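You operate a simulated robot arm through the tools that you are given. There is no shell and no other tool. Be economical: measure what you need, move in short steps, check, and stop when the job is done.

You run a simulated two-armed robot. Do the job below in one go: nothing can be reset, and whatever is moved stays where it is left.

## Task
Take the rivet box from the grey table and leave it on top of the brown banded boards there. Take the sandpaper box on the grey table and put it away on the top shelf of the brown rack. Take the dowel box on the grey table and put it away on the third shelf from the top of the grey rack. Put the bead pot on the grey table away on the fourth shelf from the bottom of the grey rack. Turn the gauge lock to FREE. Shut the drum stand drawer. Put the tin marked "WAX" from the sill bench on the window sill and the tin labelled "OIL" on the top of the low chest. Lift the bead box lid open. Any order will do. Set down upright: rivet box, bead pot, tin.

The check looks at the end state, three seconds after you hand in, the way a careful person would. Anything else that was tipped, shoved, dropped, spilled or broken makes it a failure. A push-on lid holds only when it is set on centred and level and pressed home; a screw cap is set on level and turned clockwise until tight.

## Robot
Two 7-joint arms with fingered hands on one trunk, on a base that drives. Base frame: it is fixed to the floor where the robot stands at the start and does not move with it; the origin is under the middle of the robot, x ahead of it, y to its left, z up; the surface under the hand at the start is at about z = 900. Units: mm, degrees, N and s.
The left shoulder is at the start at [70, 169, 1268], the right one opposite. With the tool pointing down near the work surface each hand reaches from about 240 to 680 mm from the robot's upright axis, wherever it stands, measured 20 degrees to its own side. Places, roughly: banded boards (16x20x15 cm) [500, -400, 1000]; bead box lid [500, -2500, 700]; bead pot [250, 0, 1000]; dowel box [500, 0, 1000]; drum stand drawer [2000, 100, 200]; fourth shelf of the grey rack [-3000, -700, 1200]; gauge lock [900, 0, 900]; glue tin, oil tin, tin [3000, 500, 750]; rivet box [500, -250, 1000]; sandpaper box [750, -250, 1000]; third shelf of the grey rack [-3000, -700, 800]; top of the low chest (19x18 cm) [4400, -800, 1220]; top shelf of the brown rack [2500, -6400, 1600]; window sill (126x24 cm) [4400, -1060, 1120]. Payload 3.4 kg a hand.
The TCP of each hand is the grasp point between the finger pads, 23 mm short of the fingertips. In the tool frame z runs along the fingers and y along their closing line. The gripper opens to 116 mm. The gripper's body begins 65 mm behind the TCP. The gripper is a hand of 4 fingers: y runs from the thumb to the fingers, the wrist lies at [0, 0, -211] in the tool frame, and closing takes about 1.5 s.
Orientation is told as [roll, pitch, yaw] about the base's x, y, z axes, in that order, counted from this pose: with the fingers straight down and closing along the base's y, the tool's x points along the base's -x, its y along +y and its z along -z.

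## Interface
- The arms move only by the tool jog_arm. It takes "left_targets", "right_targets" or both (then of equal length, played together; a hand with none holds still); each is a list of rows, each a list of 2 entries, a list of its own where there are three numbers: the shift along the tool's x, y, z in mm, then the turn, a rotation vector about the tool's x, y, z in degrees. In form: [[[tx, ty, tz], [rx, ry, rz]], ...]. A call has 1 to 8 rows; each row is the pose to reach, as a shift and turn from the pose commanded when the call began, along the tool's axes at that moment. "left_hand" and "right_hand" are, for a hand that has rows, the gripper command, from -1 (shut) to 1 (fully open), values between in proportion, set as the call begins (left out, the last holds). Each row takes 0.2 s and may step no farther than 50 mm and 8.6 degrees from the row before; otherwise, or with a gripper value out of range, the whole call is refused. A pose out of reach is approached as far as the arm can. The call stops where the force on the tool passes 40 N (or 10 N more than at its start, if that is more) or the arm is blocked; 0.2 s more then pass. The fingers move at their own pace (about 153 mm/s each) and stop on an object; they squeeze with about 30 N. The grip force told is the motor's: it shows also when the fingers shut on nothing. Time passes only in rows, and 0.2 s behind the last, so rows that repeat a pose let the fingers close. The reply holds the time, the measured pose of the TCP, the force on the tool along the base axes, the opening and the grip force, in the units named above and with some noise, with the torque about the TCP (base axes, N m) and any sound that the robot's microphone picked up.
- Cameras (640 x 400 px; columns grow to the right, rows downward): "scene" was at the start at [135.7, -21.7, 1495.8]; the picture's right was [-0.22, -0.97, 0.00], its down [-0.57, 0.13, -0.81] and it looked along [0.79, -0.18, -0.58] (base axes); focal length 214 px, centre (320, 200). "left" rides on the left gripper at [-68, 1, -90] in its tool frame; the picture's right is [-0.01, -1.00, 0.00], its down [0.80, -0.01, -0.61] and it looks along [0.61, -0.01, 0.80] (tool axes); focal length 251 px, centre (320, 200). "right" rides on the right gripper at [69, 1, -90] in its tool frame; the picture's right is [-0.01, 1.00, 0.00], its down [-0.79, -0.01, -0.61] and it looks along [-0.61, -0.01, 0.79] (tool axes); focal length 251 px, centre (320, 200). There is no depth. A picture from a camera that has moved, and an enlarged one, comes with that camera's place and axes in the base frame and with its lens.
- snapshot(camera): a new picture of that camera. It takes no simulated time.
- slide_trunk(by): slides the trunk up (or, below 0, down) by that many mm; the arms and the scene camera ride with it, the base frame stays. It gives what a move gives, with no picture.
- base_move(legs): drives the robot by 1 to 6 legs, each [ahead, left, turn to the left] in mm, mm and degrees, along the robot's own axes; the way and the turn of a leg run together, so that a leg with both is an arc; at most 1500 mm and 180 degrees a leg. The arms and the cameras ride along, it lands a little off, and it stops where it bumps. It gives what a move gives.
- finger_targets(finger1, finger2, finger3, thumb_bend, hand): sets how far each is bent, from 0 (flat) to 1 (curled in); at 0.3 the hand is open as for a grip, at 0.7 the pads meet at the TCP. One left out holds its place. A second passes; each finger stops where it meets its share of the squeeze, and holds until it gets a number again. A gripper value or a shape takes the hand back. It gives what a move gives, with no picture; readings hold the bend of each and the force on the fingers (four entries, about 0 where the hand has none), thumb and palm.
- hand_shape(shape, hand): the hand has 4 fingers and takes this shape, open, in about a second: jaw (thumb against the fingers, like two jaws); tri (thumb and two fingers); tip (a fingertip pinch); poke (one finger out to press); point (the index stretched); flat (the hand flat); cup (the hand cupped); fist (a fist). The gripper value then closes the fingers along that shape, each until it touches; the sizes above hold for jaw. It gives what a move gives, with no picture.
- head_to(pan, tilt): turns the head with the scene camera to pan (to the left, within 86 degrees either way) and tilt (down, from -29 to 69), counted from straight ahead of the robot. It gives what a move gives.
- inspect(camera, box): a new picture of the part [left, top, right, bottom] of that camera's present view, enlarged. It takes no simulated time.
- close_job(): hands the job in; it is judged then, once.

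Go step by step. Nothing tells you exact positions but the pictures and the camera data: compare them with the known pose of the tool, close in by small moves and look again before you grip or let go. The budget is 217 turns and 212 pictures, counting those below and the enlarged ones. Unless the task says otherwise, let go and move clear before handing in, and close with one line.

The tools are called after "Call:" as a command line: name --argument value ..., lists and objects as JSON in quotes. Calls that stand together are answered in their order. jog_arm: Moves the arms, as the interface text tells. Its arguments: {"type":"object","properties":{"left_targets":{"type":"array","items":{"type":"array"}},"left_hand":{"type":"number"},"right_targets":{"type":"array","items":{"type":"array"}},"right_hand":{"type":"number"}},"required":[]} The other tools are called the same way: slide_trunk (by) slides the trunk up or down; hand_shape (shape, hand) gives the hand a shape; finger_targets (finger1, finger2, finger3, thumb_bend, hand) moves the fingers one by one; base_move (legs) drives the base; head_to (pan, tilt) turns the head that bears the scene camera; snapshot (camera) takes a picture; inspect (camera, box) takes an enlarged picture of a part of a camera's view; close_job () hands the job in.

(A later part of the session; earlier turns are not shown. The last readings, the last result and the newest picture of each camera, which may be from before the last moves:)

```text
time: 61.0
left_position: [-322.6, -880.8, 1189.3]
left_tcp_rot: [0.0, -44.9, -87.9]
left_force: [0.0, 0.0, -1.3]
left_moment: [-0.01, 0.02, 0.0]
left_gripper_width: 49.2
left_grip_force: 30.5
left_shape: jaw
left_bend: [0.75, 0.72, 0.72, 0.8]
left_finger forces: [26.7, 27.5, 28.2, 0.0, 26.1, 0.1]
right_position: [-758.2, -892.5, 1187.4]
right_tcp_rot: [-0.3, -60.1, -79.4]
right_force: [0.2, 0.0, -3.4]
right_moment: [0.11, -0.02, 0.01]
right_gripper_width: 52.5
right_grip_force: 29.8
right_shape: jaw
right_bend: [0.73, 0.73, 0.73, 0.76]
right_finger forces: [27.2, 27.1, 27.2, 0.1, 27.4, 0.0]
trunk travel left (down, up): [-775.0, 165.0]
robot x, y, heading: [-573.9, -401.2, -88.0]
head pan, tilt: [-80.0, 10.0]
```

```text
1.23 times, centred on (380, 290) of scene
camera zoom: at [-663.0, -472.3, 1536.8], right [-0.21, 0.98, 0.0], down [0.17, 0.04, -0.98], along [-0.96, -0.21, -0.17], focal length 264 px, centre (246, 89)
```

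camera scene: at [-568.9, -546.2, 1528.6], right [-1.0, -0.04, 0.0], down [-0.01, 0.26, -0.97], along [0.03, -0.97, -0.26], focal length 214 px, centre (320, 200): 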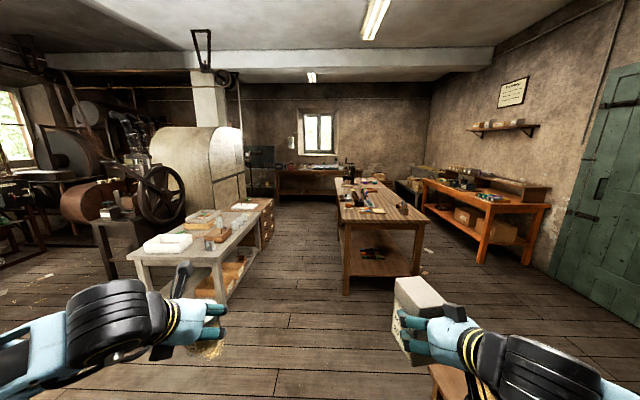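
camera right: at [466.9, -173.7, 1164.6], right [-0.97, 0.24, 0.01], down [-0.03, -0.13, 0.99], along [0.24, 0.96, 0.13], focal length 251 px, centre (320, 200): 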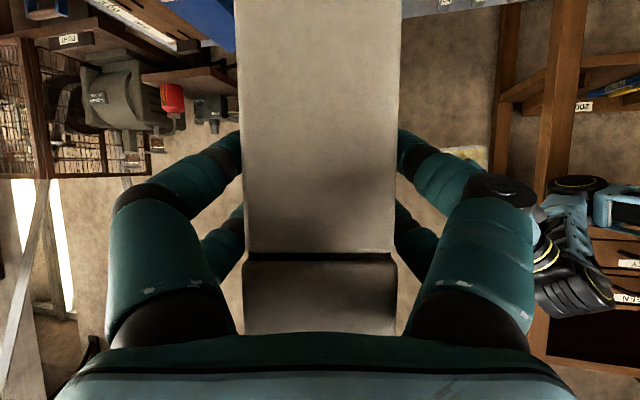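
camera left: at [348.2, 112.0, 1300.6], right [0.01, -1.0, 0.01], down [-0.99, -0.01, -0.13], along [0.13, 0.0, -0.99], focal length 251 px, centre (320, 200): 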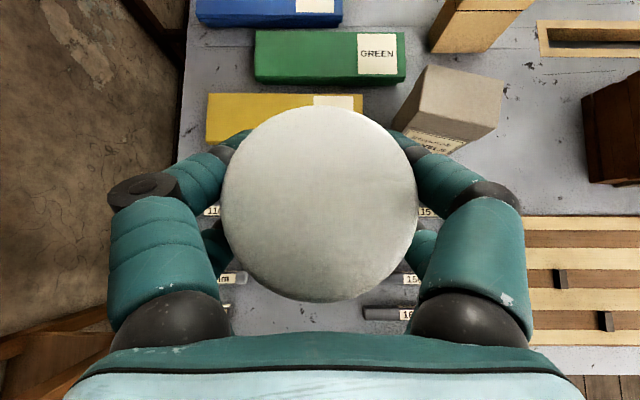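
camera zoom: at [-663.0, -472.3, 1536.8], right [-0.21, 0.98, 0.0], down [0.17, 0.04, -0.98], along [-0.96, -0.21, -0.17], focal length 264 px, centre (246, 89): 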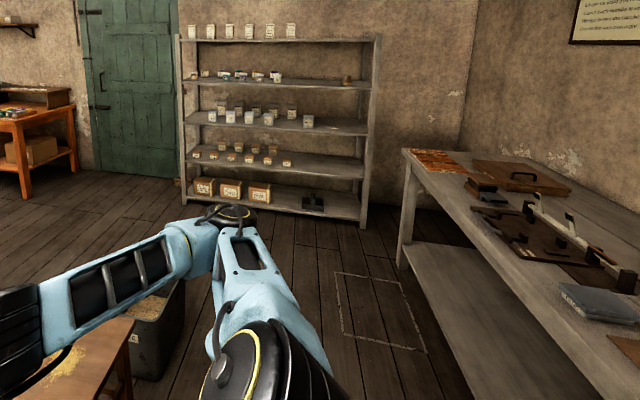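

Five shelves: the second from the top holds similar pots (= fourth from bottom, z≈1205), the third holds grey dowel boxes (z≈812). I turn toward the rack and drive closer.

Call:
base_move --legs '[[0, 0, -91], [1300, 0, 0]]'

Call:
head_to --pan 0 --tilt 20

Call:
snapshot --camera "scene"

```text
time: 71.5
left_position: [-2392.1, -719.9, 1187.8]
left_tcp_rot: [0.0, -44.9, -177.1]
left_force: [0.6, 0.3, -1.3]
left_moment: [-0.04, 0.01, 0.01]
left_gripper_width: 48.9
left_grip_force: 30.1
left_shape: jaw
left_bend: [0.75, 0.72, 0.72, 0.8]
left_finger forces: [26.2, 27.5, 27.8, 0.0, 26.1, 0.0]
right_position: [-2408.6, -285.6, 1188.0]
right_tcp_rot: [-0.2, -60.1, -168.4]
right_force: [-0.1, 1.0, -3.8]
right_moment: [0.02, -0.04, -0.03]
right_gripper_width: 52.3
right_grip_force: 30.0
right_shape: jaw
right_bend: [0.73, 0.73, 0.73, 0.76]
right_finger forces: [27.2, 27.1, 27.1, 0.0, 27.3, 0.1]
trunk travel left (down, up): [-775.0, 165.0]
robot x, y, heading: [-1914.7, -466.6, -177.0]
head pan, tilt: [-80.0, 10.0]
```

```text
time: 73.1
left_position: [-2391.5, -718.3, 1188.6]
left_tcp_rot: [0.0, -44.8, -177.1]
left_force: [0.3, 0.3, -1.7]
left_moment: [-0.01, -0.01, 0.01]
left_gripper_width: 49.0
left_grip_force: 30.2
left_shape: jaw
left_bend: [0.75, 0.72, 0.72, 0.8]
left_finger forces: [26.2, 27.5, 27.9, 0.1, 26.1, 0.0]
right_position: [-2409.2, -284.9, 1188.5]
right_tcp_rot: [-0.1, -60.1, -168.5]
right_force: [-1.3, -0.3, -3.9]
right_moment: [-0.02, -0.09, 0.0]
right_gripper_width: 52.2
right_grip_force: 29.9
right_shape: jaw
right_bend: [0.73, 0.73, 0.73, 0.76]
right_finger forces: [27.2, 27.1, 27.1, 0.0, 27.1, 0.0]
trunk travel left (down, up): [-775.0, 165.0]
robot x, y, heading: [-1913.9, -462.6, -177.1]
head pan, tilt: [0.0, 20.0]
```

```text
155 pictures are left
camera scene: at [-2057.5, -471.1, 1520.5], right [-0.05, 1.0, 0.0], down [0.34, 0.02, -0.94], along [-0.94, -0.05, -0.34], focal length 214 px, centre (320, 200)
```

scene: 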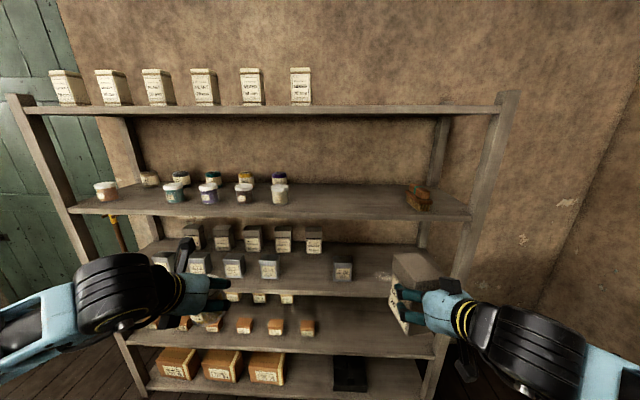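

Both target shelves have free space. I creep closer for parallax to fix shelf height and depth.

Call:
base_move --legs '[[160, 0, 0]]'

Call:
snapshot --camera "scene"

Call:
snapshot --camera "right"

Call:
snapshot --camera "left"

```text
time: 74.5
left_position: [-2548.8, -726.7, 1188.9]
left_tcp_rot: [0.0, -45.0, -177.1]
left_force: [0.3, 0.1, -1.6]
left_moment: [0.03, 0.03, -0.02]
left_gripper_width: 49.0
left_grip_force: 29.8
left_shape: jaw
left_bend: [0.75, 0.72, 0.72, 0.8]
left_finger forces: [26.2, 27.5, 27.8, 0.0, 26.0, 0.0]
right_position: [-2563.7, -293.3, 1188.5]
right_tcp_rot: [-0.2, -60.2, -168.5]
right_force: [0.4, 0.8, -3.8]
right_moment: [-0.01, -0.09, 0.01]
right_gripper_width: 52.4
right_grip_force: 30.4
right_shape: jaw
right_bend: [0.73, 0.73, 0.73, 0.76]
right_finger forces: [27.2, 27.1, 27.1, 0.0, 27.2, 0.0]
trunk travel left (down, up): [-775.0, 165.0]
robot x, y, heading: [-2068.3, -471.5, -177.1]
head pan, tilt: [0.0, 20.0]
```

```text
154 pictures are left
camera scene: at [-2213.1, -478.9, 1520.8], right [-0.05, 1.0, 0.0], down [0.34, 0.02, -0.94], along [-0.94, -0.05, -0.34], focal length 214 px, centre (320, 200)
```

scene: 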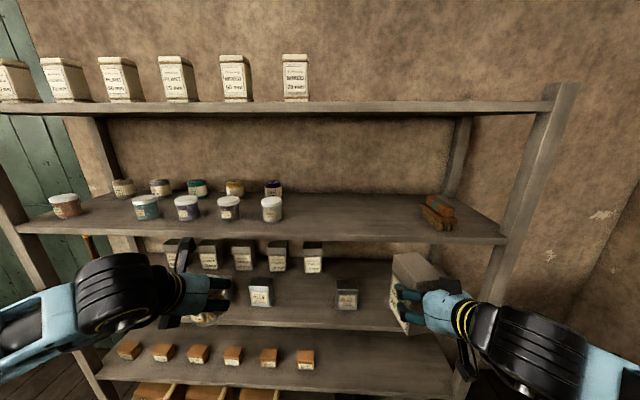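

```text
153 pictures are left
camera right: at [-2454.3, -272.0, 1172.0], right [0.19, -0.98, 0.01], down [0.13, 0.03, 0.99], along [-0.97, -0.19, 0.13], focal length 251 px, centre (320, 200)
```

right: 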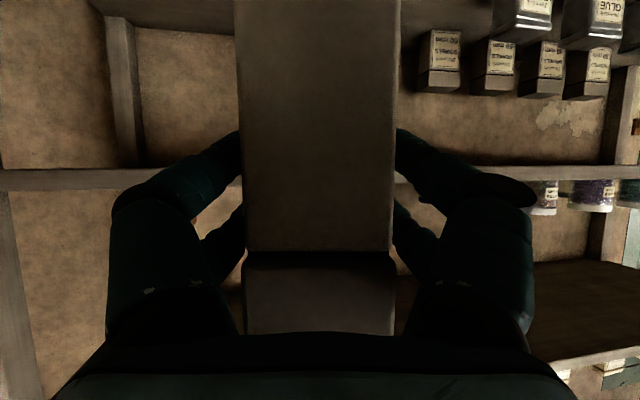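

```text
152 pictures are left
camera left: at [-2531.7, -727.5, 1301.0], right [-0.06, 1.0, 0.01], down [0.99, 0.06, -0.13], along [-0.13, 0.0, -0.99], focal length 251 px, centre (320, 200)
```

left: 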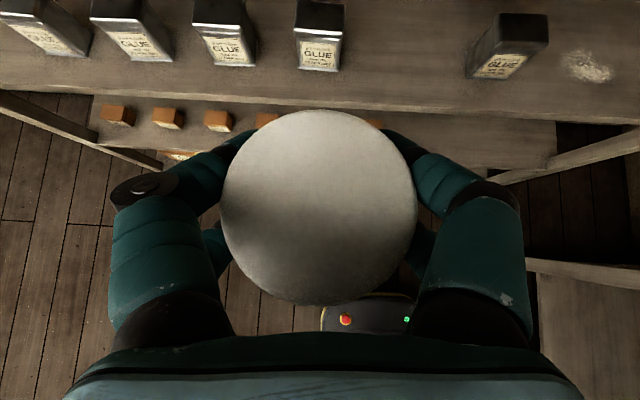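

Shelf 2: front edge x≈−2797, top z≈1203; shelf 3 top z≈815. I shift the base right 150 mm, then raise the pot and lower the dowel box before going closer.

Call:
base_move --legs '[[0, -150, -3]]'

Call:
jog_arm --left_targets '[[[-11, -15, -11], [0, 0, 0]], [[-22, -30, -22], [0, 0, 0]], [[-33, -45, -33], [0, 0, 0]], [[-44, -60, -44], [0, 0, 0]], [[-55, -75, -55], [0, 0, 0]], [[-66, -90, -66], [0, 0, 0]], [[-80, -105, -80], [0, 0, 0]], [[-80, -120, -80], [0, 0, 0]]]' --right_targets '[[[28, 0, 16], [0, 0, 0]], [[56, 0, 32], [0, 0, 0]], [[84, 0, 48], [0, 0, 0]], [[112, 0, 64], [0, 0, 0]], [[140, 0, 80], [0, 0, 0]], [[168, 0, 96], [0, 0, 0]], [[196, 0, 112], [0, 0, 0]], [[221, 0, 127], [0, 0, 0]]]'

Call:
snapshot --camera "scene"

```text
time: 75.8
left_position: [-2566.6, -553.1, 1187.0]
left_tcp_rot: [-0.2, -44.8, -180.1]
left_force: [0.2, 0.0, -2.2]
left_moment: [0.02, -0.01, 0.01]
left_gripper_width: 49.3
left_grip_force: 30.2
left_shape: jaw
left_bend: [0.75, 0.72, 0.72, 0.8]
left_finger forces: [26.2, 27.5, 28.0, 0.1, 26.2, 0.1]
right_position: [-2561.1, -120.1, 1187.8]
right_tcp_rot: [-0.4, -60.2, -171.2]
right_force: [0.7, 0.1, -3.0]
right_moment: [0.02, -0.1, 0.0]
right_gripper_width: 52.2
right_grip_force: 30.2
right_shape: jaw
right_bend: [0.73, 0.73, 0.73, 0.76]
right_finger forces: [27.3, 27.3, 27.2, 0.1, 27.3, 0.1]
trunk travel left (down, up): [-775.0, 165.0]
robot x, y, heading: [-2074.3, -322.2, 179.7]
head pan, tilt: [0.0, 20.0]
```

```text
time: 77.7
left_position: [-2565.3, -430.2, 1302.8]
left_tcp_rot: [0.1, -45.0, 179.9]
left_force: [0.4, 0.0, -0.3]
left_moment: [-0.01, 0.01, 0.0]
left_gripper_width: 48.3
left_grip_force: 29.6
left_shape: jaw
left_bend: [0.75, 0.72, 0.72, 0.8]
left_finger forces: [25.4, 27.4, 28.5, 0.1, 25.7, 0.0]
right_position: [-2559.0, -95.3, 1073.2]
right_tcp_rot: [2.5, -60.1, -173.6]
right_force: [0.6, 0.5, -3.0]
right_moment: [0.03, -0.12, -0.03]
right_gripper_width: 52.1
right_grip_force: 29.9
right_shape: jaw
right_bend: [0.73, 0.73, 0.73, 0.76]
right_finger forces: [28.1, 28.1, 28.1, 0.0, 28.1, 0.0]
right hand out of reach, approached as far as the arm can: row 4, 5, 6, 7, 8
trunk travel left (down, up): [-775.0, 165.0]
robot x, y, heading: [-2075.8, -320.0, 179.9]
head pan, tilt: [0.0, 20.0]
```

```text
151 pictures are left
camera scene: at [-2219.5, -319.6, 1520.5], right [0.0, 1.0, 0.0], down [0.34, 0.0, -0.94], along [-0.94, 0.0, -0.34], focal length 214 px, centre (320, 200)
```

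scene: 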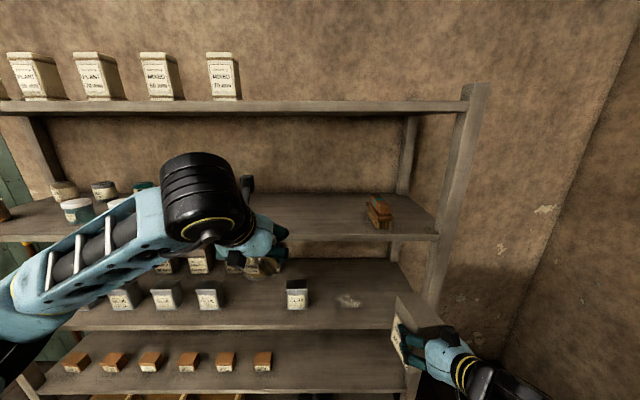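

The right arm can't go lower by itself, so I'll place the dowel box first: pull the pot hand back, lower the trunk, then drive in.

Call:
jog_arm --left_targets '[[[25, 0, -25], [0, 0, 0]], [[50, 0, -50], [0, 0, 0]], [[75, 0, -75], [0, 0, 0]], [[100, 0, -100], [0, 0, 0]], [[125, 0, -125], [0, 0, 0]]]'

Call:
slide_trunk --by -140

Call:
snapshot --camera "scene"

Call:
snapshot --camera "left"

Call:
snapshot --camera "right"

```text
time: 78.8
left_position: [-2387.6, -432.0, 1300.9]
left_tcp_rot: [0.0, -44.9, 180.0]
left_force: [-0.4, -0.1, -1.7]
left_moment: [0.0, -0.01, 0.02]
left_gripper_width: 47.9
left_grip_force: 30.2
left_shape: jaw
left_bend: [0.75, 0.72, 0.72, 0.8]
left_finger forces: [24.9, 27.6, 28.4, 0.0, 25.7, 0.0]
right_position: [-2557.3, -95.3, 1072.2]
right_tcp_rot: [2.5, -60.1, -173.4]
right_force: [0.8, 0.7, -3.4]
right_moment: [0.03, -0.11, -0.02]
right_gripper_width: 52.2
right_grip_force: 30.2
right_shape: jaw
right_bend: [0.73, 0.73, 0.73, 0.76]
right_finger forces: [28.0, 28.1, 28.2, 0.1, 28.2, 0.0]
trunk travel left (down, up): [-775.0, 165.0]
robot x, y, heading: [-2079.6, -317.4, 180.0]
head pan, tilt: [0.0, 20.0]
```

```text
time: 80.5
left_position: [-2388.6, -431.6, 1160.8]
left_tcp_rot: [0.0, -44.9, 179.9]
left_force: [0.2, 0.2, -1.6]
left_moment: [-0.01, -0.01, 0.01]
left_gripper_width: 48.0
left_grip_force: 29.8
left_shape: jaw
left_bend: [0.75, 0.72, 0.72, 0.8]
left_finger forces: [24.9, 27.5, 28.3, 0.0, 25.8, 0.0]
right_position: [-2558.9, -96.4, 933.7]
right_tcp_rot: [2.5, -60.0, -173.4]
right_force: [0.1, -0.5, -3.8]
right_moment: [0.01, -0.04, -0.03]
right_gripper_width: 51.9
right_grip_force: 30.2
right_shape: jaw
right_bend: [0.73, 0.73, 0.73, 0.76]
right_finger forces: [28.1, 28.1, 28.2, 0.1, 28.2, 0.0]
trunk travel left (down, up): [-635.0, 305.0]
robot x, y, heading: [-2075.8, -322.4, 179.9]
head pan, tilt: [0.0, 20.0]
```

```text
150 pictures are left
camera scene: at [-2219.5, -320.7, 1380.5], right [0.0, 1.0, 0.0], down [0.34, 0.0, -0.94], along [-0.94, 0.0, -0.34], focal length 214 px, centre (320, 200)
```

scene: 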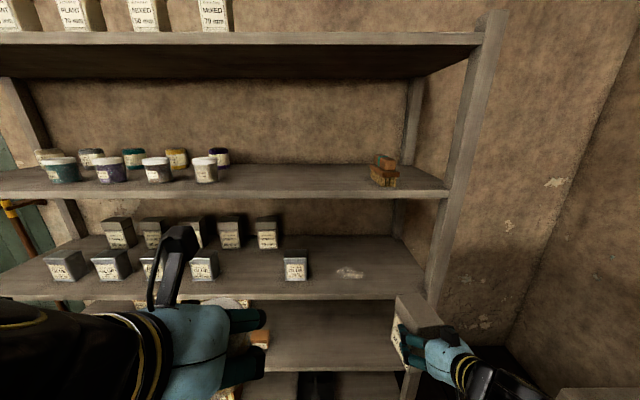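

```text
149 pictures are left
camera left: at [-2373.9, -432.5, 1271.9], right [0.0, 1.0, 0.01], down [0.99, 0.01, -0.13], along [-0.13, 0.01, -0.99], focal length 251 px, centre (320, 200)
```

left: 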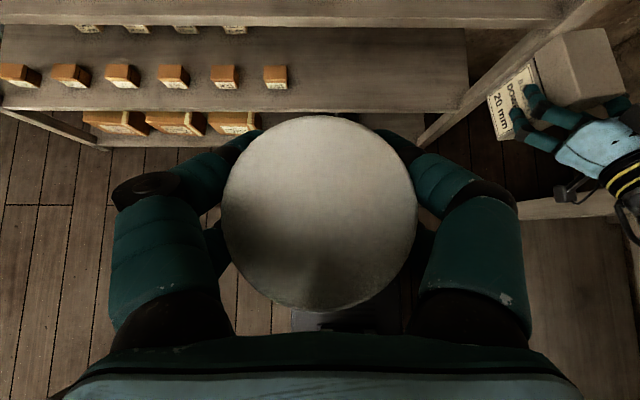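

```text
148 pictures are left
camera right: at [-2447.9, -80.7, 917.1], right [0.15, -0.99, 0.03], down [0.12, 0.05, 0.99], along [-0.98, -0.14, 0.13], focal length 251 px, centre (320, 200)
```

right: 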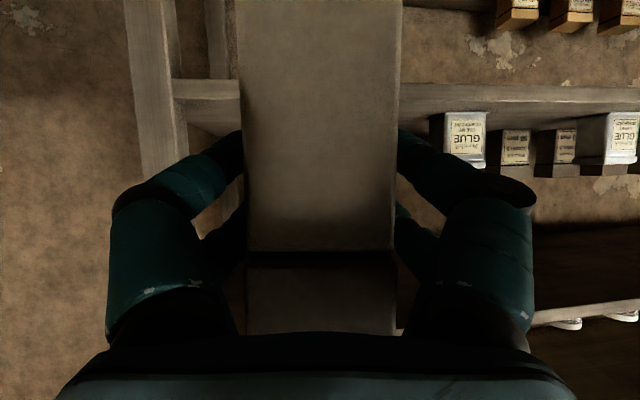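

Shelf 3 top is at ~820. I shift left 100 mm and drive in 230 mm.

Call:
base_move --legs '[[0, 100, 0], [230, 0, 0]]'

Call:
snapshot --camera "scene"

Call:
snapshot --camera "right"

```text
time: 83.0
left_position: [-2620.2, -531.3, 1160.3]
left_tcp_rot: [0.0, -44.9, -179.9]
left_force: [0.0, -0.3, -1.7]
left_moment: [-0.02, 0.02, 0.01]
left_gripper_width: 47.8
left_grip_force: 29.8
left_shape: jaw
left_bend: [0.75, 0.72, 0.72, 0.8]
left_finger forces: [25.0, 27.5, 28.5, 0.1, 25.7, 0.0]
right_position: [-2792.2, -195.2, 932.1]
right_tcp_rot: [2.5, -60.0, -173.3]
right_force: [-0.3, 0.0, -2.9]
right_moment: [0.02, -0.1, 0.03]
right_gripper_width: 52.3
right_grip_force: 29.9
right_shape: jaw
right_bend: [0.73, 0.73, 0.73, 0.76]
right_finger forces: [28.1, 28.1, 28.1, 0.1, 28.2, 0.0]
trunk travel left (down, up): [-635.0, 305.0]
robot x, y, heading: [-2311.2, -422.7, 179.8]
head pan, tilt: [0.0, 20.0]
```

```text
147 pictures are left
camera scene: at [-2451.2, -420.3, 1380.5], right [0.0, 1.0, 0.0], down [0.34, 0.0, -0.94], along [-0.94, 0.0, -0.34], focal length 214 px, centre (320, 200)
```

scene: 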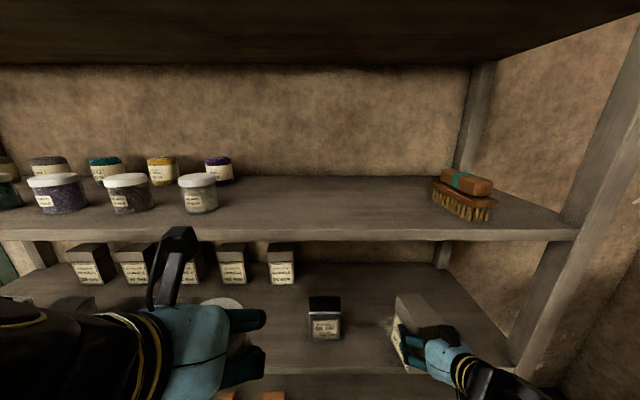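

```text
146 pictures are left
camera right: at [-2680.4, -181.0, 917.1], right [0.15, -0.99, 0.03], down [0.12, 0.05, 0.99], along [-0.98, -0.14, 0.13], focal length 251 px, centre (320, 200)
```

right: 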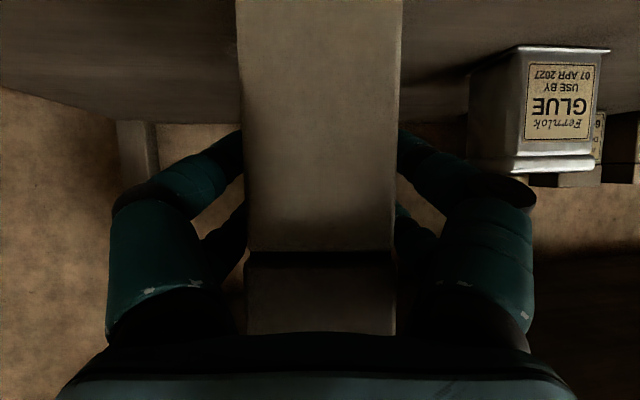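

Clear of the glue tin. I drive 85 mm further, then lower the box.

Call:
base_move --legs '[[85, 0, 0]]'

Call:
jog_arm --right_targets '[[[9, 0, 5], [0, 0, 0]], [[17, 0, 10], [0, 0, 0]], [[22, 0, 12.5], [0, 0, 0]], [[26, 0, 15], [0, 0, 0]], [[30, 0, 17.5], [0, 0, 0]], [[34, 0, 20], [0, 0, 0]]]'

Call:
snapshot --camera "scene"

```text
time: 84.1
left_position: [-2707.4, -531.4, 1160.0]
left_tcp_rot: [-0.1, -44.9, -180.0]
left_force: [-0.7, 0.7, -2.0]
left_moment: [-0.02, -0.02, 0.01]
left_gripper_width: 47.8
left_grip_force: 29.5
left_shape: jaw
left_bend: [0.75, 0.72, 0.72, 0.8]
left_finger forces: [24.9, 27.6, 28.5, 0.0, 25.8, 0.1]
right_position: [-2876.6, -195.9, 933.0]
right_tcp_rot: [2.5, -60.1, -173.4]
right_force: [0.4, 0.1, -2.8]
right_moment: [-0.03, -0.1, 0.0]
right_gripper_width: 52.3
right_grip_force: 29.6
right_shape: jaw
right_bend: [0.73, 0.73, 0.73, 0.76]
right_finger forces: [28.1, 28.1, 28.1, 0.1, 28.2, 0.0]
trunk travel left (down, up): [-635.0, 305.0]
robot x, y, heading: [-2392.7, -418.6, 179.8]
head pan, tilt: [0.0, 20.0]
```

```text
time: 85.5
left_position: [-2706.8, -531.7, 1161.0]
left_tcp_rot: [0.0, -44.9, -180.1]
left_force: [0.6, -0.6, -1.7]
left_moment: [0.01, 0.02, -0.01]
left_gripper_width: 47.6
left_grip_force: 30.0
left_shape: jaw
left_bend: [0.75, 0.72, 0.72, 0.8]
left_finger forces: [24.9, 27.7, 28.4, 0.1, 25.7, 0.0]
right_position: [-2877.1, -196.1, 923.6]
right_tcp_rot: [2.5, -59.8, -173.3]
right_force: [0.2, -0.4, -3.2]
right_moment: [0.02, -0.1, 0.02]
right_gripper_width: 52.1
right_grip_force: 30.3
right_shape: jaw
right_bend: [0.73, 0.73, 0.73, 0.76]
right_finger forces: [27.6, 27.6, 27.4, 0.0, 27.8, 0.1]
right hand out of reach, approached as far as the arm can: row 1, 2, 3, 4, 5, 6
trunk travel left (down, up): [-635.0, 305.0]
robot x, y, heading: [-2394.9, -417.2, 179.8]
head pan, tilt: [0.0, 20.0]
```

```text
145 pictures are left
camera scene: at [-2537.2, -420.5, 1380.5], right [0.0, 1.0, 0.0], down [0.34, 0.0, -0.94], along [-0.94, 0.0, -0.34], focal length 214 px, centre (320, 200)
```

scene: 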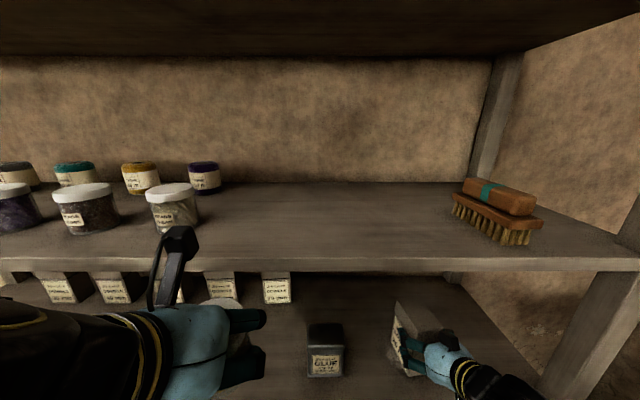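

The arm is at its limit, so I lower with the trunk in small steps and watch the force.

Call:
slide_trunk --by -15

Call:
slide_trunk --by -7

Call:
snapshot --camera "right"

```text
time: 86.1
left_position: [-2706.1, -531.5, 1145.5]
left_tcp_rot: [-0.1, -45.0, -179.8]
left_force: [0.0, -1.3, -1.4]
left_moment: [0.0, 0.0, 0.0]
left_gripper_width: 47.8
left_grip_force: 30.2
left_shape: jaw
left_bend: [0.75, 0.72, 0.72, 0.8]
left_finger forces: [25.0, 27.6, 28.6, 0.0, 25.7, 0.1]
right_position: [-2876.3, -195.7, 910.7]
right_tcp_rot: [2.5, -60.0, -173.2]
right_force: [0.0, 1.5, 6.4]
right_moment: [0.3, 0.24, 0.0]
right_gripper_width: 51.9
right_grip_force: 30.0
right_shape: jaw
right_bend: [0.73, 0.73, 0.73, 0.76]
right_finger forces: [27.5, 29.6, 28.4, 0.1, 28.8, 0.0]
trunk travel left (down, up): [-620.0, 320.0]
robot x, y, heading: [-2392.9, -421.3, 179.9]
head pan, tilt: [0.0, 20.0]
```

```text
time: 86.8
left_position: [-2704.8, -532.1, 1139.1]
left_tcp_rot: [-0.1, -45.0, -179.9]
left_force: [-0.1, 1.1, -1.3]
left_moment: [-0.02, -0.02, 0.01]
left_gripper_width: 47.8
left_grip_force: 29.5
left_shape: jaw
left_bend: [0.75, 0.72, 0.72, 0.8]
left_finger forces: [24.9, 27.6, 28.6, 0.0, 25.6, 0.0]
right_position: [-2876.4, -196.0, 909.5]
right_tcp_rot: [2.3, -61.0, -172.9]
right_force: [2.5, -2.7, 14.9]
right_moment: [0.28, 0.12, 0.04]
right_gripper_width: 51.9
right_grip_force: 29.9
right_shape: jaw
right_bend: [0.73, 0.73, 0.73, 0.77]
right_finger forces: [30.5, 31.0, 28.8, 0.0, 29.8, 0.0]
trunk travel left (down, up): [-613.0, 327.0]
robot x, y, heading: [-2393.9, -418.6, 179.8]
head pan, tilt: [0.0, 20.0]
stopped: the force on the tool passed its limit at 42 N (the readings are from after the stop); the commanded pose is now the measured one
```

```text
144 pictures are left
camera right: at [-2766.1, -180.4, 890.8], right [0.15, -0.99, 0.03], down [0.14, 0.05, 0.99], along [-0.98, -0.15, 0.15], focal length 251 px, centre (320, 200)
```

right: 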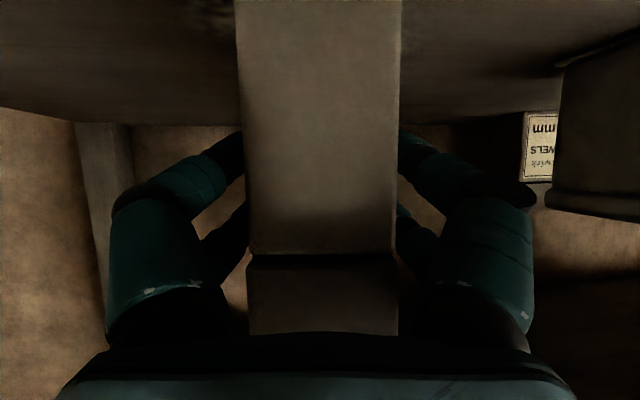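

The box stands on the shelf. I open the hand and check it settles before withdrawing.

Call:
jog_arm --right_targets '[[[0, 0, 0], [0, 0, 0]], [[0, 0, 0], [0, 0, 0]], [[0, 0, 0], [0, 0, 0]], [[0, 0, 0], [0, 0, 0]], [[0, 0, 0], [0, 0, 0]]]' --right_hand 1

Call:
snapshot --camera "right"

```text
time: 88.0
left_position: [-2707.5, -531.0, 1138.3]
left_tcp_rot: [0.1, -44.8, -179.9]
left_force: [0.6, 0.2, -1.7]
left_moment: [-0.01, 0.01, -0.01]
left_gripper_width: 47.7
left_grip_force: 30.0
left_shape: jaw
left_bend: [0.75, 0.72, 0.72, 0.8]
left_finger forces: [24.8, 27.6, 28.7, 0.1, 25.7, 0.0]
right_position: [-2878.0, -195.7, 906.1]
right_tcp_rot: [2.4, -60.6, -173.1]
right_force: [-0.1, 0.5, -0.4]
right_moment: [0.0, -0.01, 0.0]
right_gripper_width: 116.0
right_grip_force: 0.0
right_shape: jaw
right_bend: [0.3, 0.3, 0.3, 0.3]
right_finger forces: [0.0, 0.0, 0.1, 0.1, 0.0, 0.1]
trunk travel left (down, up): [-613.0, 327.0]
robot x, y, heading: [-2390.3, -416.3, 180.0]
head pan, tilt: [0.0, 20.0]
```

```text
143 pictures are left
camera right: at [-2767.2, -180.0, 888.8], right [0.15, -0.99, 0.03], down [0.13, 0.05, 0.99], along [-0.98, -0.15, 0.14], focal length 251 px, centre (320, 200)
```

right: 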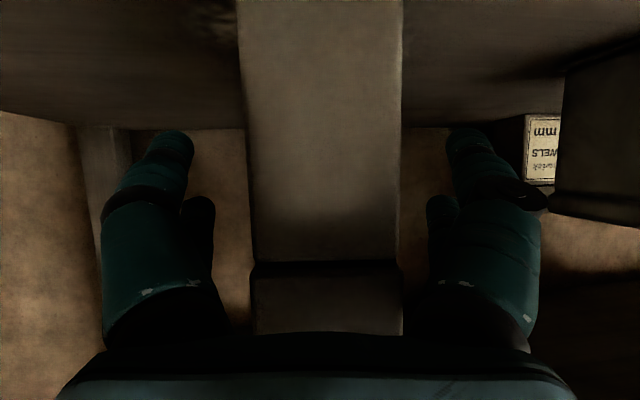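

Settled upright between open fingers. I back the base straight out and check.

Call:
base_move --legs '[[-320, 0, 0]]'

Call:
snapshot --camera "scene"

Call:
snapshot --camera "right"

```text
time: 90.1
left_position: [-2388.0, -531.4, 1139.3]
left_tcp_rot: [0.0, -44.9, -179.9]
left_force: [-0.2, 0.5, -1.2]
left_moment: [0.02, -0.01, -0.02]
left_gripper_width: 47.8
left_grip_force: 29.8
left_shape: jaw
left_bend: [0.75, 0.72, 0.72, 0.8]
left_finger forces: [24.9, 27.5, 28.5, 0.1, 25.7, 0.0]
right_position: [-2558.1, -195.7, 906.1]
right_tcp_rot: [2.4, -60.6, -173.1]
right_force: [0.1, 0.3, -0.2]
right_moment: [0.03, -0.02, 0.0]
right_gripper_width: 116.0
right_grip_force: 0.1
right_shape: jaw
right_bend: [0.3, 0.3, 0.3, 0.3]
right_finger forces: [0.0, 0.1, 0.0, 0.0, 0.0, 0.0]
trunk travel left (down, up): [-613.0, 327.0]
robot x, y, heading: [-2071.5, -417.1, 180.1]
head pan, tilt: [0.0, 20.0]
```

```text
142 pictures are left
camera scene: at [-2217.6, -420.7, 1359.0], right [0.0, 1.0, 0.0], down [0.34, 0.0, -0.94], along [-0.94, 0.0, -0.34], focal length 214 px, centre (320, 200)
```

scene: 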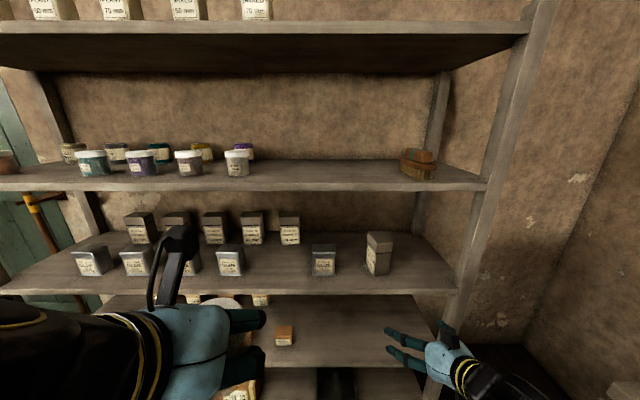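

```text
141 pictures are left
camera right: at [-2448.0, -180.2, 888.8], right [0.15, -0.99, 0.03], down [0.13, 0.05, 0.99], along [-0.98, -0.15, 0.14], focal length 251 px, centre (320, 200)
```

right: 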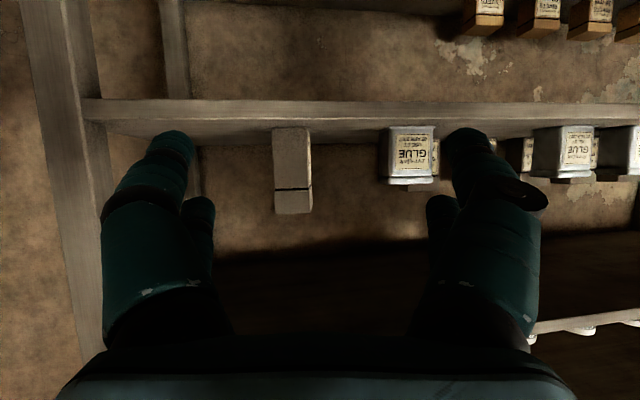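

The dowel box stands fine. Now for the pot: raise the trunk, pull the right hand back, and drive in.

Call:
slide_trunk --by 165

Call:
jog_arm --right_targets '[[[20, 0, -35], [0, 0, 0]], [[40, 0, -70], [0, 0, 0]], [[60, 0, -105], [0, 0, 0]], [[80, 0, -138], [0, 0, 0]]]'

Call:
base_move --legs '[[0, -60, 0], [300, 0, 0]]'

Call:
snapshot --camera "scene"

Call:
snapshot --camera "left"

```text
time: 92.0
left_position: [-2387.6, -531.0, 1304.7]
left_tcp_rot: [0.0, -44.9, -179.9]
left_force: [-0.7, -0.7, -0.9]
left_moment: [-0.01, 0.01, 0.0]
left_gripper_width: 47.6
left_grip_force: 29.5
left_shape: jaw
left_bend: [0.75, 0.72, 0.72, 0.8]
left_finger forces: [25.0, 27.5, 28.5, 0.1, 25.6, 0.0]
right_position: [-2558.7, -196.0, 1070.6]
right_tcp_rot: [2.4, -60.7, -173.2]
right_force: [0.3, -0.5, -0.4]
right_moment: [0.02, 0.01, -0.01]
right_gripper_width: 115.7
right_grip_force: 0.0
right_shape: jaw
right_bend: [0.3, 0.3, 0.3, 0.3]
right_finger forces: [0.0, 0.1, 0.0, 0.0, 0.1, 0.0]
trunk travel left (down, up): [-778.0, 162.0]
robot x, y, heading: [-2075.2, -417.6, 180.0]
head pan, tilt: [0.0, 20.0]
```

```text
time: 93.0
left_position: [-2384.8, -531.4, 1304.6]
left_tcp_rot: [0.0, -45.1, -179.8]
left_force: [-0.5, -0.1, -0.7]
left_moment: [-0.01, 0.01, -0.01]
left_gripper_width: 47.6
left_grip_force: 30.1
left_shape: jaw
left_bend: [0.75, 0.72, 0.72, 0.8]
left_finger forces: [24.8, 27.5, 28.5, 0.0, 25.7, 0.0]
right_position: [-2469.5, -137.3, 1001.2]
right_tcp_rot: [2.3, -60.8, -173.0]
right_force: [-0.4, 0.0, 0.9]
right_moment: [-0.02, 0.02, 0.0]
right_gripper_width: 115.9
right_grip_force: 0.1
right_shape: jaw
right_bend: [0.3, 0.3, 0.3, 0.3]
right_finger forces: [0.0, 0.0, 0.0, 0.1, 0.1, 0.0]
right hand out of reach, approached as far as the arm can: row 1, 2, 3, 4
trunk travel left (down, up): [-778.0, 162.0]
robot x, y, heading: [-2074.1, -421.7, 180.0]
head pan, tilt: [0.0, 20.0]
```

```text
time: 95.6
left_position: [-2688.9, -469.9, 1304.5]
left_tcp_rot: [0.0, -45.0, 180.1]
left_force: [0.8, 1.0, -0.6]
left_moment: [0.01, 0.02, 0.02]
left_gripper_width: 47.5
left_grip_force: 30.0
left_shape: jaw
left_bend: [0.75, 0.72, 0.72, 0.8]
left_finger forces: [24.7, 27.6, 28.5, 0.1, 25.7, 0.0]
right_position: [-2773.3, -77.8, 1000.3]
right_tcp_rot: [2.4, -60.6, -173.2]
right_force: [-0.4, 0.4, -0.1]
right_moment: [-0.01, 0.01, 0.03]
right_gripper_width: 115.8
right_grip_force: 0.0
right_shape: jaw
right_bend: [0.3, 0.3, 0.3, 0.3]
right_finger forces: [0.0, 0.1, 0.0, 0.1, 0.0, 0.1]
trunk travel left (down, up): [-778.0, 162.0]
robot x, y, heading: [-2374.8, -361.2, 179.7]
head pan, tilt: [0.0, 20.0]
```

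```text
140 pictures are left
camera scene: at [-2519.3, -360.2, 1524.2], right [0.0, 1.0, 0.0], down [0.34, 0.0, -0.94], along [-0.94, 0.0, -0.34], focal length 214 px, centre (320, 200)
```

scene: 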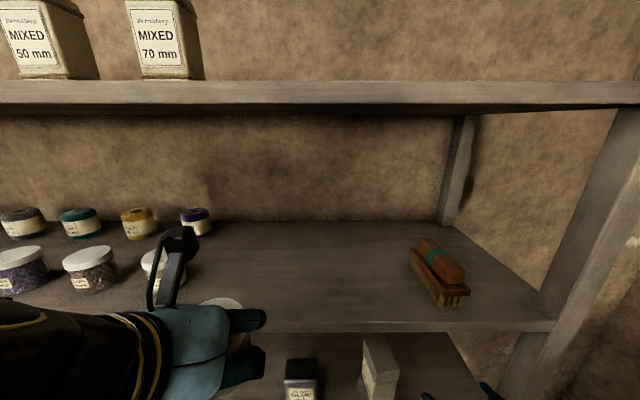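

```text
139 pictures are left
camera left: at [-2673.7, -472.0, 1415.8], right [-0.01, 1.0, 0.01], down [0.99, 0.01, -0.13], along [-0.13, 0.01, -0.99], focal length 251 px, centre (320, 200)
```

left: 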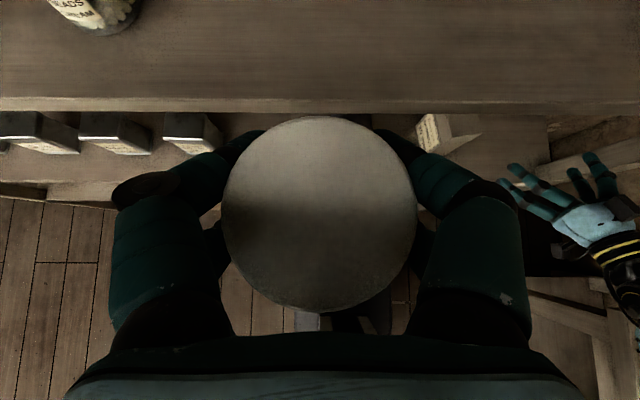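

The pot is 60 mm above shelf level and lined up with an empty area. I extend it over the shelf.

Call:
jog_arm --left_targets '[[[-28, 0, 28], [0, 0, 0]], [[-56, 0, 56], [0, 0, 0]], [[-84, 0, 84], [0, 0, 0]], [[-112, 0, 112], [0, 0, 0]], [[-140, 0, 140], [0, 0, 0]]]'

Call:
snapshot --camera "scene"

Call:
snapshot --camera "left"

```text
time: 96.8
left_position: [-2891.0, -469.3, 1301.8]
left_tcp_rot: [0.1, -44.9, 179.9]
left_force: [0.0, -0.1, -1.7]
left_moment: [-0.01, 0.01, 0.02]
left_gripper_width: 47.2
left_grip_force: 29.8
left_shape: jaw
left_bend: [0.76, 0.72, 0.72, 0.81]
left_finger forces: [24.1, 27.5, 28.6, 0.1, 26.2, 0.1]
right_position: [-2775.0, -76.6, 999.9]
right_tcp_rot: [2.4, -60.4, -173.3]
right_force: [0.3, -0.1, 1.1]
right_moment: [0.0, 0.0, -0.01]
right_gripper_width: 115.6
right_grip_force: 0.2
right_shape: jaw
right_bend: [0.3, 0.3, 0.3, 0.3]
right_finger forces: [0.0, 0.0, 0.0, 0.1, 0.0, 0.0]
trunk travel left (down, up): [-778.0, 162.0]
robot x, y, heading: [-2380.2, -362.3, 179.6]
head pan, tilt: [0.0, 20.0]
```

```text
138 pictures are left
camera scene: at [-2522.7, -359.6, 1523.8], right [0.0, 1.0, 0.0], down [0.34, 0.0, -0.94], along [-0.94, 0.0, -0.34], focal length 214 px, centre (320, 200)
```

scene: 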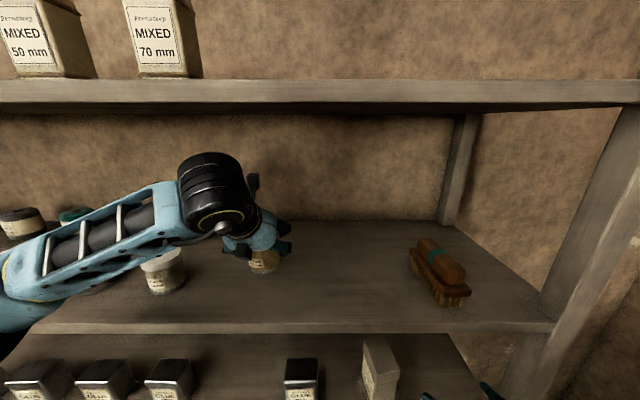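

```text
137 pictures are left
camera left: at [-2875.6, -470.4, 1413.3], right [0.0, 1.0, 0.01], down [0.99, 0.01, -0.13], along [-0.13, 0.01, -0.99], focal length 251 px, centre (320, 200)
```

left: 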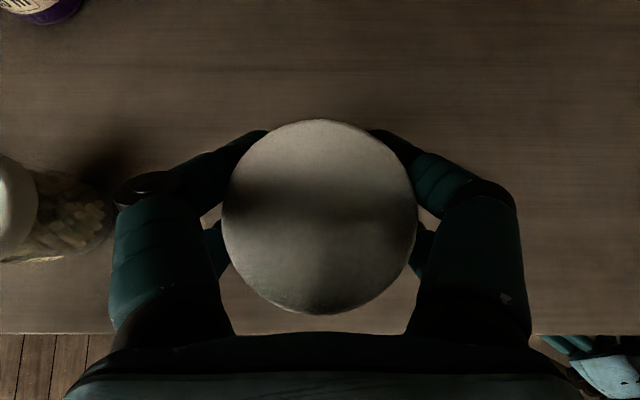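

In position. I lower the pot to contact in small steps.

Call:
jog_arm --left_targets '[[[11, 0, 11], [0, 0, 0]], [[20, 0, 20], [0, 0, 0]], [[24, 0, 24], [0, 0, 0]], [[27, 0, 27], [0, 0, 0]], [[30, 0, 30], [0, 0, 0]], [[32, 0, 32], [0, 0, 0]], [[34, 0, 34], [0, 0, 0]]]'

Call:
inspect --camera "scene" --box '[120, 180, 360, 330]'

```text
time: 98.4
left_position: [-2889.5, -471.0, 1256.1]
left_tcp_rot: [0.0, -45.1, -180.0]
left_force: [-3.8, -0.7, 7.6]
left_moment: [-0.01, -0.11, -0.02]
left_gripper_width: 46.0
left_grip_force: 29.6
left_shape: jaw
left_bend: [0.76, 0.72, 0.72, 0.83]
left_finger forces: [31.0, 28.3, 28.3, 0.0, 29.2, 0.0]
right_position: [-2773.9, -76.0, 1000.6]
right_tcp_rot: [2.4, -60.6, -173.2]
right_force: [0.8, -0.4, 0.0]
right_moment: [0.0, -0.02, 0.02]
right_gripper_width: 116.2
right_grip_force: 0.0
right_shape: jaw
right_bend: [0.3, 0.3, 0.3, 0.3]
right_finger forces: [0.0, 0.1, 0.1, 0.0, 0.1, 0.1]
trunk travel left (down, up): [-778.0, 162.0]
robot x, y, heading: [-2379.1, -361.4, 179.8]
head pan, tilt: [0.0, 20.0]
```

```text
2.67 times, centred on (240, 255) of scene
camera zoom: at [-2520.4, -359.7, 1524.3], right [0.0, 1.0, 0.0], down [0.34, 0.0, -0.94], along [-0.94, 0.0, -0.34], focal length 572 px, centre (533, 53)
```

zoom: 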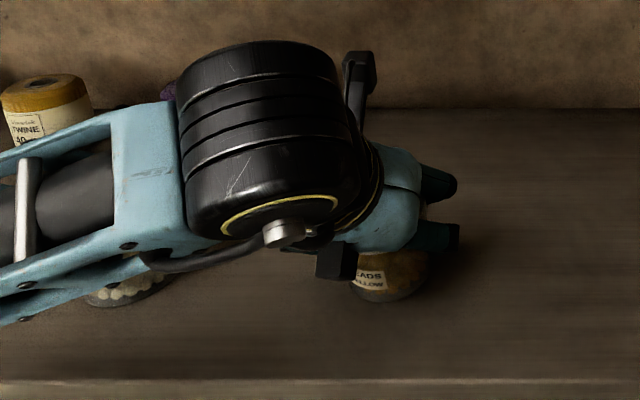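

The pot touches the shelf. I open and look.

Call:
jog_arm --left_targets '[[[0, 0, 0], [0, 0, 0]], [[0, 0, 0], [0, 0, 0]], [[0, 0, 0], [0, 0, 0]], [[0, 0, 0], [0, 0, 0]], [[0, 0, 0], [0, 0, 0]]]' --left_hand 1

Call:
snapshot --camera "left"

```text
time: 99.6
left_position: [-2889.9, -470.5, 1255.3]
left_tcp_rot: [0.0, -44.9, 179.8]
left_force: [-0.5, 0.1, 0.3]
left_moment: [-0.02, -0.01, -0.01]
left_gripper_width: 115.8
left_grip_force: 0.0
left_shape: jaw
left_bend: [0.3, 0.3, 0.3, 0.3]
left_finger forces: [0.0, 0.0, 0.0, 0.0, 0.0, 0.1]
right_position: [-2774.6, -76.4, 1000.0]
right_tcp_rot: [2.5, -60.6, -173.3]
right_force: [-0.7, 0.3, -0.6]
right_moment: [0.02, 0.0, 0.01]
right_gripper_width: 115.9
right_grip_force: 0.1
right_shape: jaw
right_bend: [0.3, 0.3, 0.3, 0.3]
right_finger forces: [0.0, 0.1, 0.0, 0.1, 0.0, 0.1]
trunk travel left (down, up): [-778.0, 162.0]
robot x, y, heading: [-2374.3, -356.1, 179.6]
head pan, tilt: [0.0, 20.0]
```

```text
135 pictures are left
camera left: at [-2873.1, -471.7, 1366.9], right [-0.01, 1.0, 0.01], down [0.99, 0.01, -0.13], along [-0.13, 0.01, -0.99], focal length 251 px, centre (320, 200)
```

left: 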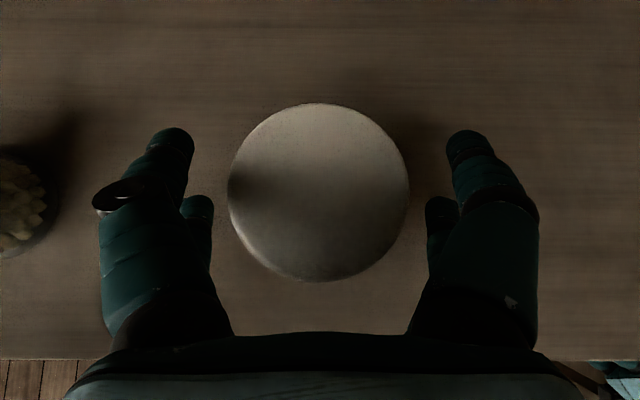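

Upright and free. I withdraw the left hand up and back, then reverse out.

Call:
jog_arm --left_targets '[[[5, 0, -20], [0, 0, 0]], [[10, 0, -50], [0, 0, 0]], [[25, 0, -85], [0, 0, 0]], [[50, 0, -120], [0, 0, 0]], [[80, 0, -150], [0, 0, 0]]]'

Call:
base_move --legs '[[-400, 0, 0]]'

Call:
snapshot --camera "scene"

```text
time: 100.8
left_position: [-2721.3, -468.3, 1304.4]
left_tcp_rot: [0.0, -45.0, 179.9]
left_force: [0.0, -0.9, 0.4]
left_moment: [-0.01, 0.0, 0.02]
left_gripper_width: 116.0
left_grip_force: 0.0
left_shape: jaw
left_bend: [0.3, 0.3, 0.3, 0.3]
left_finger forces: [0.0, 0.0, 0.0, 0.0, 0.1, 0.1]
right_position: [-2772.4, -75.8, 1001.8]
right_tcp_rot: [2.3, -60.7, -173.3]
right_force: [0.7, -0.2, -0.3]
right_moment: [-0.02, 0.02, 0.0]
right_gripper_width: 116.0
right_grip_force: 0.1
right_shape: jaw
right_bend: [0.3, 0.3, 0.3, 0.3]
right_finger forces: [0.0, 0.1, 0.2, 0.0, 0.0, 0.0]
trunk travel left (down, up): [-778.0, 162.0]
robot x, y, heading: [-2376.5, -359.0, 179.8]
head pan, tilt: [0.0, 20.0]
```

```text
time: 103.3
left_position: [-2327.0, -469.9, 1304.5]
left_tcp_rot: [0.0, -44.8, -180.0]
left_force: [-0.1, -0.2, 0.2]
left_moment: [0.01, 0.05, 0.0]
left_gripper_width: 115.7
left_grip_force: 0.0
left_shape: jaw
left_bend: [0.3, 0.3, 0.3, 0.3]
left_finger forces: [0.0, 0.1, 0.0, 0.0, 0.1, 0.1]
right_position: [-2377.7, -76.9, 1000.4]
right_tcp_rot: [2.4, -60.6, -173.2]
right_force: [0.2, -0.2, -0.4]
right_moment: [0.02, -0.01, -0.01]
right_gripper_width: 115.8
right_grip_force: 0.1
right_shape: jaw
right_bend: [0.3, 0.3, 0.3, 0.3]
right_finger forces: [0.0, 0.0, 0.0, 0.0, 0.0, 0.0]
trunk travel left (down, up): [-778.0, 162.0]
robot x, y, heading: [-1979.3, -356.4, 179.9]
head pan, tilt: [0.0, 20.0]
```

```text
134 pictures are left
camera scene: at [-2125.0, -360.7, 1523.9], right [0.0, 1.0, 0.0], down [0.34, 0.0, -0.94], along [-0.94, 0.0, -0.34], focal length 214 px, centre (320, 200)
```

scene: 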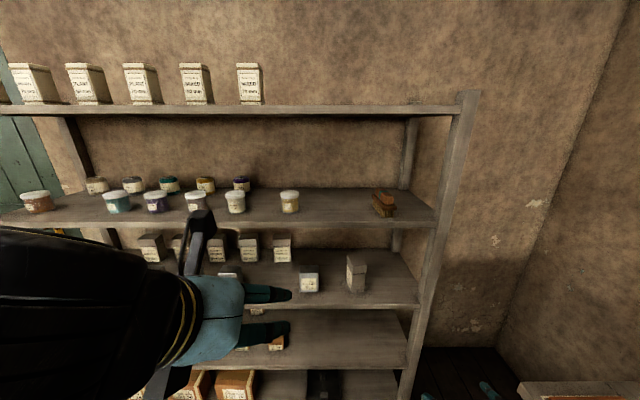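

Both the pot and the dowel box are put away. Next I drive toward the bead box bench (around [500,−2300]); I raise the trunk a little and turn around.

Call:
slide_trunk --by 150

Call:
base_move --legs '[[0, 0, 180], [1450, 0, 0], [400, -900, 0], [600, 0, 0], [0, 0, -90]]'

Call:
head_to --pan 0 --tilt 35

Call:
snapshot --camera "scene"

```text
time: 105.0
left_position: [-2325.9, -470.6, 1454.7]
left_tcp_rot: [0.0, -44.9, -179.9]
left_force: [-0.2, 0.3, -0.6]
left_moment: [0.02, -0.01, 0.0]
left_gripper_width: 115.8
left_grip_force: 0.2
left_shape: jaw
left_bend: [0.3, 0.3, 0.3, 0.3]
left_finger forces: [0.1, 0.1, 0.0, 0.1, 0.0, 0.0]
right_position: [-2377.5, -76.8, 1150.3]
right_tcp_rot: [2.4, -60.7, -173.2]
right_force: [0.0, -0.9, -1.2]
right_moment: [-0.02, 0.04, 0.02]
right_gripper_width: 115.9
right_grip_force: 0.0
right_shape: jaw
right_bend: [0.3, 0.3, 0.3, 0.3]
right_finger forces: [0.0, 0.1, 0.0, 0.0, 0.0, 0.0]
trunk travel left (down, up): [-928.0, 12.0]
robot x, y, heading: [-1978.8, -359.4, 179.9]
head pan, tilt: [0.0, 20.0]
```

```text
time: 131.0
left_position: [528.2, -1671.3, 1454.2]
left_tcp_rot: [-0.1, -45.0, -92.7]
left_force: [-0.5, -0.4, -1.4]
left_moment: [0.02, -0.01, -0.02]
left_gripper_width: 115.9
left_grip_force: 0.0
left_shape: jaw
left_bend: [0.3, 0.3, 0.3, 0.3]
left_finger forces: [0.0, 0.0, 0.0, 0.0, 0.1, 0.0]
right_position: [133.5, -1706.0, 1149.7]
right_tcp_rot: [2.3, -60.6, -85.8]
right_force: [-0.2, -0.1, 0.2]
right_moment: [-0.02, -0.02, 0.01]
right_gripper_width: 115.8
right_grip_force: 0.1
right_shape: jaw
right_bend: [0.3, 0.3, 0.3, 0.3]
right_finger forces: [0.0, 0.0, 0.1, 0.0, 0.0, 0.0]
trunk travel left (down, up): [-928.0, 12.0]
robot x, y, heading: [436.2, -1319.6, -92.7]
head pan, tilt: [0.0, 20.0]
```

```text
time: 131.8
left_position: [528.5, -1672.7, 1454.8]
left_tcp_rot: [0.0, -44.9, -92.8]
left_force: [-0.5, 0.4, -0.1]
left_moment: [0.02, -0.01, -0.01]
left_gripper_width: 116.0
left_grip_force: 0.0
left_shape: jaw
left_bend: [0.3, 0.3, 0.3, 0.3]
left_finger forces: [0.0, 0.0, 0.0, 0.0, 0.2, 0.0]
right_position: [134.8, -1706.2, 1151.3]
right_tcp_rot: [2.4, -60.6, -85.9]
right_force: [0.1, 0.6, -0.7]
right_moment: [-0.02, -0.02, 0.01]
right_gripper_width: 115.9
right_grip_force: 0.0
right_shape: jaw
right_bend: [0.3, 0.3, 0.3, 0.3]
right_finger forces: [0.1, 0.0, 0.0, 0.0, 0.1, 0.1]
trunk travel left (down, up): [-928.0, 12.0]
robot x, y, heading: [433.8, -1324.6, -92.8]
head pan, tilt: [0.0, 35.0]
```

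```text
133 pictures are left
camera scene: at [426.7, -1462.5, 1650.3], right [-1.0, 0.05, 0.0], down [0.03, 0.57, -0.82], along [-0.04, -0.82, -0.57], focal length 214 px, centre (320, 200)
```

scene: 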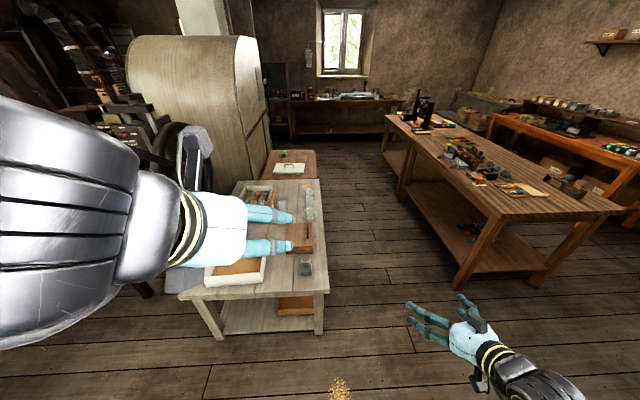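

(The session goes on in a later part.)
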